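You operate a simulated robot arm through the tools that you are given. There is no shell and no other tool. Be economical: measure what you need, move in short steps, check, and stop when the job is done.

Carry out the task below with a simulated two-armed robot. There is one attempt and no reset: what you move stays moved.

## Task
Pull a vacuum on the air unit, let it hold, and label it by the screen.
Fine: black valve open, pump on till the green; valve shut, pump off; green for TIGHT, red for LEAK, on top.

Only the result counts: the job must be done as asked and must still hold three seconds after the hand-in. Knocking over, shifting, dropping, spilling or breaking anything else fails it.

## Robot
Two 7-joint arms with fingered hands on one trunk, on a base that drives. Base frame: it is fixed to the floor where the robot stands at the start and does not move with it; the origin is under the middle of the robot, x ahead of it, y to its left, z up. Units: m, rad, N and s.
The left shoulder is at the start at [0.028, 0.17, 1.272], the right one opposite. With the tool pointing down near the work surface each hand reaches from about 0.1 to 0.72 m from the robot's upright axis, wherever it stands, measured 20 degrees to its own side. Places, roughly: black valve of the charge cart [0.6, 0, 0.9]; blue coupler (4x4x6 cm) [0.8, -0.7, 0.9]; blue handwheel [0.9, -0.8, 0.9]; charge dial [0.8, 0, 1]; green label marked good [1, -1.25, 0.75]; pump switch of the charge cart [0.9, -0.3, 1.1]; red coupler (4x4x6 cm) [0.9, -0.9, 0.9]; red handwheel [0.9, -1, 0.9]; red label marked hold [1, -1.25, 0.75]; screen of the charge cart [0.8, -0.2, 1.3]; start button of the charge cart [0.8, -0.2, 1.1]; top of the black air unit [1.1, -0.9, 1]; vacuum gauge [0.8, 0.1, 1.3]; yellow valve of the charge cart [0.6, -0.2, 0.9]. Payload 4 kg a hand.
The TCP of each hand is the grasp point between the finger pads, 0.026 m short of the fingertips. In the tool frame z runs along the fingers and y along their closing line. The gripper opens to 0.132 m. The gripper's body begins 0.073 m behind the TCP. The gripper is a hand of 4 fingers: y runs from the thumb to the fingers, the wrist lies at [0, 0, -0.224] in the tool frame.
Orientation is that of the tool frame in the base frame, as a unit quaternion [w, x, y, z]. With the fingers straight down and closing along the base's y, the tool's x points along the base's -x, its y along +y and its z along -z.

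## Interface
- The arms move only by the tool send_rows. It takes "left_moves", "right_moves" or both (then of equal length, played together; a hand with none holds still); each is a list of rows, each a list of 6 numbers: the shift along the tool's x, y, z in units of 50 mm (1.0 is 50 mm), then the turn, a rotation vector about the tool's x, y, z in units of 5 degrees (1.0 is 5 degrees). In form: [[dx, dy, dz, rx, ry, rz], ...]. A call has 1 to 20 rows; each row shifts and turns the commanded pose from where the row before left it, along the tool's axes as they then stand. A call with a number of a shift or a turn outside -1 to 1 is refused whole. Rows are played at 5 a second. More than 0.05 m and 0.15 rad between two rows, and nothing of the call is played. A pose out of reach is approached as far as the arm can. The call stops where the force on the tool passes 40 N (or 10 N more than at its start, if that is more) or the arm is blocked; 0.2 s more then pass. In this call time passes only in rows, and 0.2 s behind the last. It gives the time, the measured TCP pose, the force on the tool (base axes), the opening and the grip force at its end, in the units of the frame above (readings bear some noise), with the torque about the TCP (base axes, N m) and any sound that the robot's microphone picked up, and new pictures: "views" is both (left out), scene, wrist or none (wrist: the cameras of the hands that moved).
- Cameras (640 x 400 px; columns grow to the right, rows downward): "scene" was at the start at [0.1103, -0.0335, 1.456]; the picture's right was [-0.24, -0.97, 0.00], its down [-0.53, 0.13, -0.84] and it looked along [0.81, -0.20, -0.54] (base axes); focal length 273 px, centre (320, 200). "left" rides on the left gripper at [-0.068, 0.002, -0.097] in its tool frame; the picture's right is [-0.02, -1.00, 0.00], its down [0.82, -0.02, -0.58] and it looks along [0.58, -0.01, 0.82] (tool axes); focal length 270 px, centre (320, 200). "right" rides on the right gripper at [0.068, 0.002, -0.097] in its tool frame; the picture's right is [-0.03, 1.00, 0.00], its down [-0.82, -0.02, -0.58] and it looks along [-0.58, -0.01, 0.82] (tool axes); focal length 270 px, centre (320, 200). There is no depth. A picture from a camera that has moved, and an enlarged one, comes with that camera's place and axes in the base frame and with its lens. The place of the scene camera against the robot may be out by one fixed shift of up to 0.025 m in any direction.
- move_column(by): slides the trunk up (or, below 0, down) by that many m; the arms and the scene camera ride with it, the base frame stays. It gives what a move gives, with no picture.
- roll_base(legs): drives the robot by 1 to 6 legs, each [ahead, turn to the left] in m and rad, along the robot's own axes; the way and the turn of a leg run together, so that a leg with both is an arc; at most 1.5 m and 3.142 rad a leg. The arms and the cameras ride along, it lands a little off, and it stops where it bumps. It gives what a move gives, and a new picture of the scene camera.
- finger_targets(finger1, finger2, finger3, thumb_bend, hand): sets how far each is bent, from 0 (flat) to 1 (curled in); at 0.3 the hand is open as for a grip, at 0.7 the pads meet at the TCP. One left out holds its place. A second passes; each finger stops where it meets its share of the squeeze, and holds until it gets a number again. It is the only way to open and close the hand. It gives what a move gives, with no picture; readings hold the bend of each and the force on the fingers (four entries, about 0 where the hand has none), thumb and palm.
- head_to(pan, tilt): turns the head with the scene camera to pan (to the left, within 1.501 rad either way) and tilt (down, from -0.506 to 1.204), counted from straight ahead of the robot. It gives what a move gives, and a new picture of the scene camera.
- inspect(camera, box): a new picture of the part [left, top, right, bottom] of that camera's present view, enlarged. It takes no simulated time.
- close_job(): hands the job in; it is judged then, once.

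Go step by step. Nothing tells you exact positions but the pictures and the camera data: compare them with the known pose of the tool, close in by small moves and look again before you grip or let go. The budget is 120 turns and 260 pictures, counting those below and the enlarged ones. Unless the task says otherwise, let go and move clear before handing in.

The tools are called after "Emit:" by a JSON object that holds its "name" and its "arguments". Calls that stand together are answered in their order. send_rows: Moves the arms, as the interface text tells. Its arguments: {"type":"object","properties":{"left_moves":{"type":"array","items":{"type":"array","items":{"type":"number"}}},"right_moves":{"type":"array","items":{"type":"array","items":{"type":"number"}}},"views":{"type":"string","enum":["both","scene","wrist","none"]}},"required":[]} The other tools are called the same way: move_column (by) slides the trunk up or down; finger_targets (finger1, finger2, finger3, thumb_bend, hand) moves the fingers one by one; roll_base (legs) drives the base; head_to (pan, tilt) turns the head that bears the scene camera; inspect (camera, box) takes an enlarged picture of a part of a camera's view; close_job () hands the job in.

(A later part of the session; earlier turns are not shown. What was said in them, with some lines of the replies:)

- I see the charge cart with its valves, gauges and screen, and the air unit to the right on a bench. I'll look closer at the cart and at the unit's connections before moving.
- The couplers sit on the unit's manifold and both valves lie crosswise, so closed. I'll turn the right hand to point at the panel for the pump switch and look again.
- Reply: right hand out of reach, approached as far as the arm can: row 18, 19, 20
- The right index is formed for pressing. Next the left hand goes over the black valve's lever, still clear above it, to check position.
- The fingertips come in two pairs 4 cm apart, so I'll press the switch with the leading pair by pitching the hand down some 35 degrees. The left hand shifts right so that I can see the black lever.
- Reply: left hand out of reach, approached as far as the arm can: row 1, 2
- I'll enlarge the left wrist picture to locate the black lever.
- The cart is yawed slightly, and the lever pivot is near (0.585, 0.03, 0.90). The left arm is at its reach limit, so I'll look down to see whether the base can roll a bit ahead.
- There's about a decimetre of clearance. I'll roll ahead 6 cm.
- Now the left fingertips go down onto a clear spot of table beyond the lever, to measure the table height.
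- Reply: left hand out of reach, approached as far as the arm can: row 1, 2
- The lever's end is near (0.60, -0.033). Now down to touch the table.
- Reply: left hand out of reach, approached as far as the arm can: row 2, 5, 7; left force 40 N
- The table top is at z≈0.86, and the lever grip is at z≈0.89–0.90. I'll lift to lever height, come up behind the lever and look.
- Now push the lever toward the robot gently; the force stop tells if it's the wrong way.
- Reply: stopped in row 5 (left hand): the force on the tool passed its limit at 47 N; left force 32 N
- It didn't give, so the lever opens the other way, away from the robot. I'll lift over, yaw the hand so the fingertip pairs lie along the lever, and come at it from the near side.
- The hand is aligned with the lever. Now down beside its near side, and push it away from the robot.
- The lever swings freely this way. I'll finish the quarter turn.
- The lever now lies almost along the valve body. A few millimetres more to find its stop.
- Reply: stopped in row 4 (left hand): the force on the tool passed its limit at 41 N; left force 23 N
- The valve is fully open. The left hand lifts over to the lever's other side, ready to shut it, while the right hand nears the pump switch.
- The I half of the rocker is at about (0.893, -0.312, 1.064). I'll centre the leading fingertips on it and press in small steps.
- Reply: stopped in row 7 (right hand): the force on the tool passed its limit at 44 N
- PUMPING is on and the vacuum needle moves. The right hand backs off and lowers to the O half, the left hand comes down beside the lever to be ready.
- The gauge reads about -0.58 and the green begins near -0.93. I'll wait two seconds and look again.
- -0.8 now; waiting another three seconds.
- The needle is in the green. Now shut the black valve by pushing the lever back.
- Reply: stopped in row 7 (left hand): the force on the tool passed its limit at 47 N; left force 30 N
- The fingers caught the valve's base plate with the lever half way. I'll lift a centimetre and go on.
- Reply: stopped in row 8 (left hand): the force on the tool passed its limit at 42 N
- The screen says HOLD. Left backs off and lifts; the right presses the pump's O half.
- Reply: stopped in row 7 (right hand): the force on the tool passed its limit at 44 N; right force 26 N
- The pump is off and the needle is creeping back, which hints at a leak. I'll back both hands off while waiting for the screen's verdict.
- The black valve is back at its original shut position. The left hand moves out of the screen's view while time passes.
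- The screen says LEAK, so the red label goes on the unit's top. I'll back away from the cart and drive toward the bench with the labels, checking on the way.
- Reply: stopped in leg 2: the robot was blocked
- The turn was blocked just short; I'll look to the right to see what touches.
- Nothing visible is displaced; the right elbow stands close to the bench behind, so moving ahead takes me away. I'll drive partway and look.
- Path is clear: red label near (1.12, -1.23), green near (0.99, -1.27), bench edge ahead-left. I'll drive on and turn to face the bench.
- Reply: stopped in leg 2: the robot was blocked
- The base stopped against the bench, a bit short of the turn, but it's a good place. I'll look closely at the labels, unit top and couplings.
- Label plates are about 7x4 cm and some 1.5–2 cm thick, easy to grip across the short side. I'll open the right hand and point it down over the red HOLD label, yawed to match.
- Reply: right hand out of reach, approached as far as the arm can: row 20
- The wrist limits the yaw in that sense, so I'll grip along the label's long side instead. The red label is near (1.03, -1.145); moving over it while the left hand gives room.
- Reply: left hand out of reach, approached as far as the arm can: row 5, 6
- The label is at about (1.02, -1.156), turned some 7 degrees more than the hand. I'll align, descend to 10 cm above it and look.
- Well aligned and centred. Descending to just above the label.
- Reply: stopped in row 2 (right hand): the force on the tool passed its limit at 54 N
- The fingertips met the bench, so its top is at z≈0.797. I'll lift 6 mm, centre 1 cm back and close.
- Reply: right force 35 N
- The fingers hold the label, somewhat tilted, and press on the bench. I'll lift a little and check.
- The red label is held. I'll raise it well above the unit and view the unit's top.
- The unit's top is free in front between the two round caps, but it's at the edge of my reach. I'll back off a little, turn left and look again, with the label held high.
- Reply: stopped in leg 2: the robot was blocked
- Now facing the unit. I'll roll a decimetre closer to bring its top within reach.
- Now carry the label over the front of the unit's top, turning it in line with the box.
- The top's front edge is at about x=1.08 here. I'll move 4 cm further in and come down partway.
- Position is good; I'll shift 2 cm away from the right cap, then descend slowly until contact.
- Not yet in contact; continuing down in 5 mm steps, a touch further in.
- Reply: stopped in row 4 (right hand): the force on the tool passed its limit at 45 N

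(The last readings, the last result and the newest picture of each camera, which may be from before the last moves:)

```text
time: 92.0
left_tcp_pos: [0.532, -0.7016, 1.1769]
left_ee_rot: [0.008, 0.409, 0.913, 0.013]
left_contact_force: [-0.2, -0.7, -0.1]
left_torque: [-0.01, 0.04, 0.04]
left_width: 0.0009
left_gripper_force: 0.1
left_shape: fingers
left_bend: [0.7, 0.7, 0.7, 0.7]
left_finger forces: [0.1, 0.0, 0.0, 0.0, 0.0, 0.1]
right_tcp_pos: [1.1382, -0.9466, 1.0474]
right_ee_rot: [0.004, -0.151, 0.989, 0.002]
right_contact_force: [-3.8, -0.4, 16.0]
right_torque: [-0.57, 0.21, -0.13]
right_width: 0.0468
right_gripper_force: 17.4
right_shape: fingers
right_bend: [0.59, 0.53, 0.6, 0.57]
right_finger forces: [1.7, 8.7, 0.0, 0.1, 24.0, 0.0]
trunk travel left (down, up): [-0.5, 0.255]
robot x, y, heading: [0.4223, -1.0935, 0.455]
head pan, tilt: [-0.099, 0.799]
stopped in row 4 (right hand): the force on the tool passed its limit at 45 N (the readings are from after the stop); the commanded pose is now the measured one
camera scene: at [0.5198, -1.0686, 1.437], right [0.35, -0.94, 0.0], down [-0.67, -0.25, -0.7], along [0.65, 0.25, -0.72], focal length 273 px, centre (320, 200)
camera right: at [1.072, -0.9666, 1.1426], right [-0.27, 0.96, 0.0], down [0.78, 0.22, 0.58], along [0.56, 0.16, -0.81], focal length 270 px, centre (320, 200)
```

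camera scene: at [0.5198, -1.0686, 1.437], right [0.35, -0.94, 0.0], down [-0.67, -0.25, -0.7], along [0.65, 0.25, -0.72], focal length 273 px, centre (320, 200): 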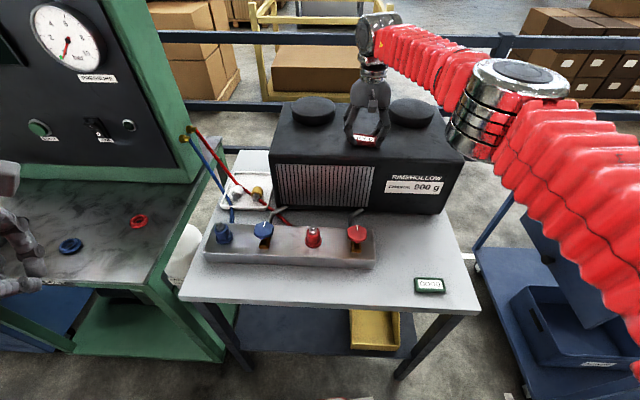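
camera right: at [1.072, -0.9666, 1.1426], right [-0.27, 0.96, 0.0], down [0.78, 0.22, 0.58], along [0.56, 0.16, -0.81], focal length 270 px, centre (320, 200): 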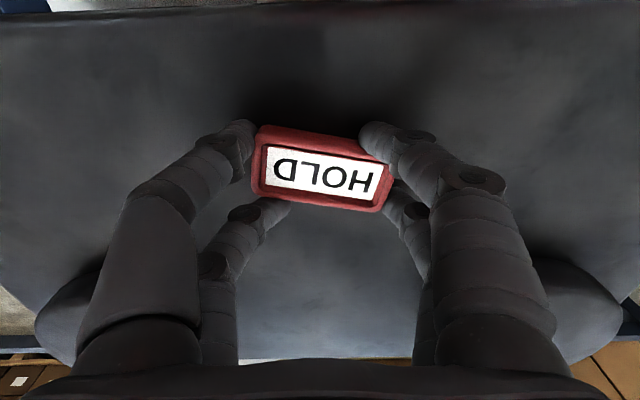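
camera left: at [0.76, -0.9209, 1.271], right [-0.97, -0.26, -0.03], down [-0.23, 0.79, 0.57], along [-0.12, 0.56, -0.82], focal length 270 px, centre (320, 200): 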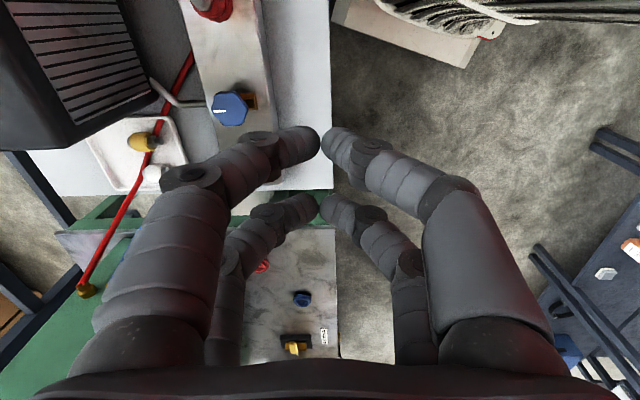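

Contact with the top. I'll ease up 2 mm and open the fingers gradually.

Emit:
{"name": "send_rows", "arguments": {"right_moves": [[0, 0, -0.05, 0, 0, 0]], "views": "none"}}

Emit:
{"name": "finger_targets", "arguments": {"hand": "right", "finger1": 0.48, "finger2": 0.46, "finger3": 0.48, "thumb_bend": 0.48}}

Emit:
{"name": "finger_targets", "arguments": {"hand": "right", "finger1": 0.3, "finger2": 0.3, "finger3": 0.3, "thumb_bend": 0.3}}

Emit:
{"name": "inspect", "arguments": {"camera": "right", "box": [0, 0, 640, 400]}}

```text
time: 92.4
left_tcp_pos: [0.5305, -0.7014, 1.1766]
left_ee_rot: [0.007, 0.409, 0.912, 0.013]
left_contact_force: [0.2, -1.3, 0.1]
left_torque: [-0.01, 0.01, 0.02]
left_width: 0.001
left_gripper_force: 0.0
left_shape: fingers
left_bend: [0.7, 0.7, 0.7, 0.7]
left_finger forces: [0.0, 0.1, 0.1, 0.0, 0.0, 0.1]
right_tcp_pos: [1.1373, -0.9469, 1.0477]
right_ee_rot: [0.004, -0.152, 0.988, 0.002]
right_contact_force: [-0.7, 0.1, 9.1]
right_torque: [-0.14, 0.04, -0.08]
right_width: 0.0469
right_gripper_force: 14.1
right_shape: fingers
right_bend: [0.59, 0.53, 0.6, 0.57]
right_finger forces: [1.2, 10.5, 0.4, 0.1, 15.0, 0.1]
trunk travel left (down, up): [-0.5, 0.255]
robot x, y, heading: [0.4245, -1.0932, 0.46]
head pan, tilt: [-0.099, 0.799]
```

```text
time: 93.4
left_tcp_pos: [0.5302, -0.7011, 1.1755]
left_ee_rot: [0.009, 0.408, 0.913, 0.013]
left_contact_force: [0.0, 0.1, 0.2]
left_torque: [-0.04, -0.01, -0.02]
left_width: 0.001
left_gripper_force: 0.1
left_shape: fingers
left_bend: [0.7, 0.7, 0.7, 0.7]
left_finger forces: [0.1, 0.0, 0.0, 0.0, 0.0, 0.0]
right_tcp_pos: [1.136, -0.9479, 1.048]
right_ee_rot: [0.004, -0.152, 0.988, 0.001]
right_contact_force: [-1.6, 0.7, 12.5]
right_torque: [-0.24, 0.26, -0.01]
right_width: 0.0657
right_gripper_force: 6.8
right_shape: fingers
right_bend: [0.5, 0.46, 0.48, 0.49]
right_finger forces: [4.5, 0.0, 0.1, 0.0, 8.2, 0.0]
trunk travel left (down, up): [-0.5, 0.255]
robot x, y, heading: [0.4244, -1.0915, 0.461]
head pan, tilt: [-0.099, 0.799]
```

```text
time: 94.4
left_tcp_pos: [0.5321, -0.701, 1.1761]
left_ee_rot: [0.008, 0.409, 0.913, 0.013]
left_contact_force: [-1.0, 0.2, 0.0]
left_torque: [0.0, 0.02, 0.01]
left_width: 0.0009
left_gripper_force: 0.0
left_shape: fingers
left_bend: [0.7, 0.7, 0.7, 0.7]
left_finger forces: [0.1, 0.0, 0.1, 0.1, 0.0, 0.1]
right_tcp_pos: [1.1383, -0.9487, 1.0461]
right_ee_rot: [0.003, -0.151, 0.989, 0.002]
right_contact_force: [-0.1, 0.0, 0.3]
right_torque: [-0.03, 0.0, -0.02]
right_width: 0.1324
right_gripper_force: 0.1
right_shape: fingers
right_bend: [0.3, 0.3, 0.3, 0.3]
right_finger forces: [0.0, 0.0, 0.0, 0.0, 0.1, 0.0]
trunk travel left (down, up): [-0.5, 0.255]
robot x, y, heading: [0.4236, -1.093, 0.461]
head pan, tilt: [-0.099, 0.799]
```

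```text
1.00 times, centred on (320, 200) of right (not enlarged: the box is as wide or as high as the picture)
camera zoom: at [1.0723, -0.9667, 1.142], right [-0.27, 0.96, 0.0], down [0.78, 0.22, 0.58], along [0.56, 0.16, -0.81], focal length 270 px, centre (320, 200)
```

zoom: 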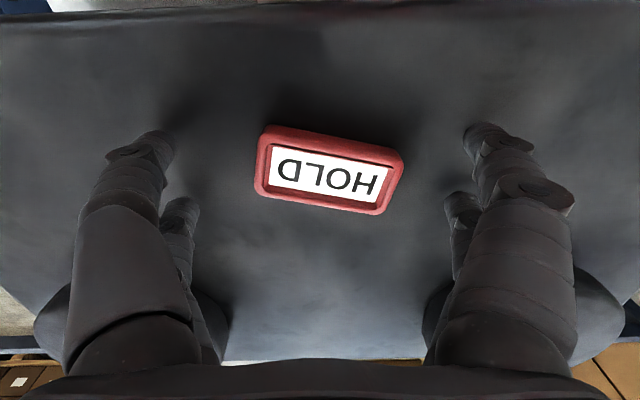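

The label lies flat on the unit's top with the fingers clear. Straight up and away, then a last check.

Emit:
{"name": "send_rows", "arguments": {"right_moves": [[0, 0, -0.4, 0, 0, 0], [0, 0, -0.9, 0, 0, 0], [0, 0, -0.9, 0, 0, 0], [0, 0, -0.9, 0, 0, 0], [0.9, 0, 0, 0, 0, 0], [0.9, 0, 0, 0, 0, 0], [0.9, 0, 0, 0, 0, 0], [0.7, -0.7, 0, 0, 0, 0], [0.7, -0.7, 0, 0, 0, 0], [0, -0.9, 0, 0, 0, 0]], "views": "scene"}}

Emit:
{"name": "inspect", "arguments": {"camera": "scene", "box": [180, 60, 500, 300]}}

Emit:
{"name": "head_to", "arguments": {"pan": 0.7, "tilt": 0.5}}

```text
time: 96.6
left_tcp_pos: [0.5317, -0.7013, 1.1765]
left_ee_rot: [0.008, 0.408, 0.913, 0.013]
left_contact_force: [0.8, 0.1, 0.1]
left_torque: [0.04, 0.0, 0.03]
left_width: 0.0012
left_gripper_force: 0.1
left_shape: fingers
left_bend: [0.7, 0.7, 0.7, 0.7]
left_finger forces: [0.0, 0.0, 0.0, 0.1, 0.1, 0.0]
right_tcp_pos: [0.9656, -1.1298, 1.1993]
right_ee_rot: [0.003, -0.151, 0.989, 0.001]
right_contact_force: [-0.4, -0.5, 0.8]
right_torque: [0.03, 0.03, 0.0]
right_width: 0.1329
right_gripper_force: 0.0
right_shape: fingers
right_bend: [0.3, 0.3, 0.3, 0.3]
right_finger forces: [0.0, 0.0, 0.0, 0.0, 0.0, 0.1]
right hand out of reach, approached as far as the arm can: row 3, 4
trunk travel left (down, up): [-0.5, 0.255]
robot x, y, heading: [0.4195, -1.0964, 0.458]
head pan, tilt: [-0.099, 0.799]
camera scene: at [0.5211, -1.0696, 1.437], right [0.35, -0.94, 0.0], down [-0.67, -0.25, -0.7], along [0.65, 0.25, -0.72], focal length 273 px, centre (320, 200)
```

scene: 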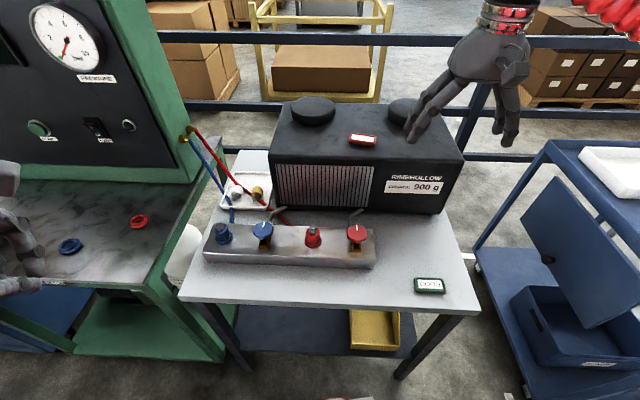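

```text
1.67 times, centred on (340, 180) of scene
camera zoom: at [0.5211, -1.0696, 1.437], right [0.35, -0.94, 0.0], down [-0.67, -0.25, -0.7], along [0.65, 0.25, -0.72], focal length 455 px, centre (287, 233)
```

zoom: 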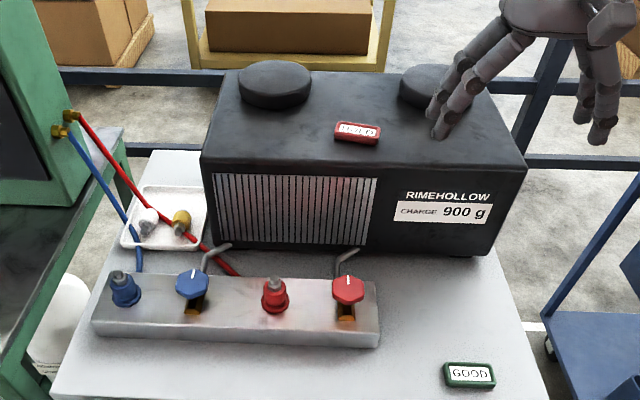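

```text
time: 97.8
left_tcp_pos: [0.5327, -0.7002, 1.1767]
left_ee_rot: [0.007, 0.409, 0.912, 0.013]
left_contact_force: [-0.9, -0.2, 0.0]
left_torque: [-0.01, 0.0, -0.02]
left_width: 0.001
left_gripper_force: 0.1
left_shape: fingers
left_bend: [0.7, 0.7, 0.7, 0.7]
left_finger forces: [0.0, 0.1, 0.1, 0.0, 0.0, 0.1]
right_tcp_pos: [0.9655, -1.1276, 1.1992]
right_ee_rot: [0.003, -0.152, 0.988, 0.001]
right_contact_force: [-0.3, 0.9, 0.0]
right_torque: [0.0, -0.02, 0.01]
right_width: 0.133
right_gripper_force: 0.0
right_shape: fingers
right_bend: [0.3, 0.3, 0.3, 0.3]
right_finger forces: [0.1, 0.1, 0.1, 0.0, 0.0, 0.0]
trunk travel left (down, up): [-0.5, 0.255]
robot x, y, heading: [0.4224, -1.0966, 0.454]
head pan, tilt: [0.7, 0.499]
camera scene: at [0.4815, -1.0132, 1.4629], right [0.92, -0.4, 0.0], down [-0.19, -0.44, -0.88], along [0.35, 0.8, -0.48], focal length 273 px, centre (320, 200)
```

scene: 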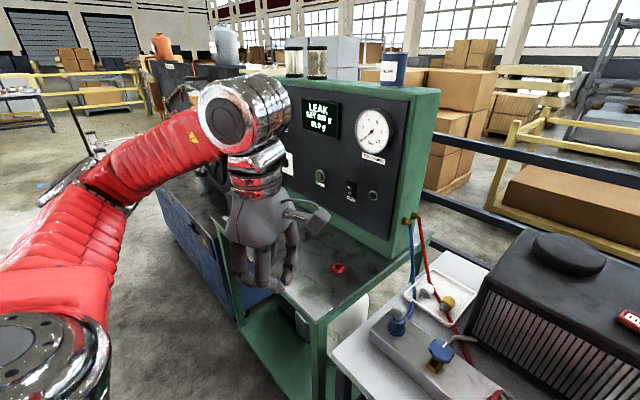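

The screen still reads LEAK, valve shut, pump off, red HOLD label flat on the unit's top and both hands clear.

Emit:
{"name": "close_job", "arguments": {}}

```text
The job is handed in.
```

The air unit pulled down into the green, but it didn't hold: the needle fell from about -0.95 to -0.6 bar and the screen reads LEAK. The black valve is shut, the pump is off, and the red HOLD label lies flat on top of the unit.

Two base turns reported "blocked" while driving; nothing looked shifted in the pictures afterwards.
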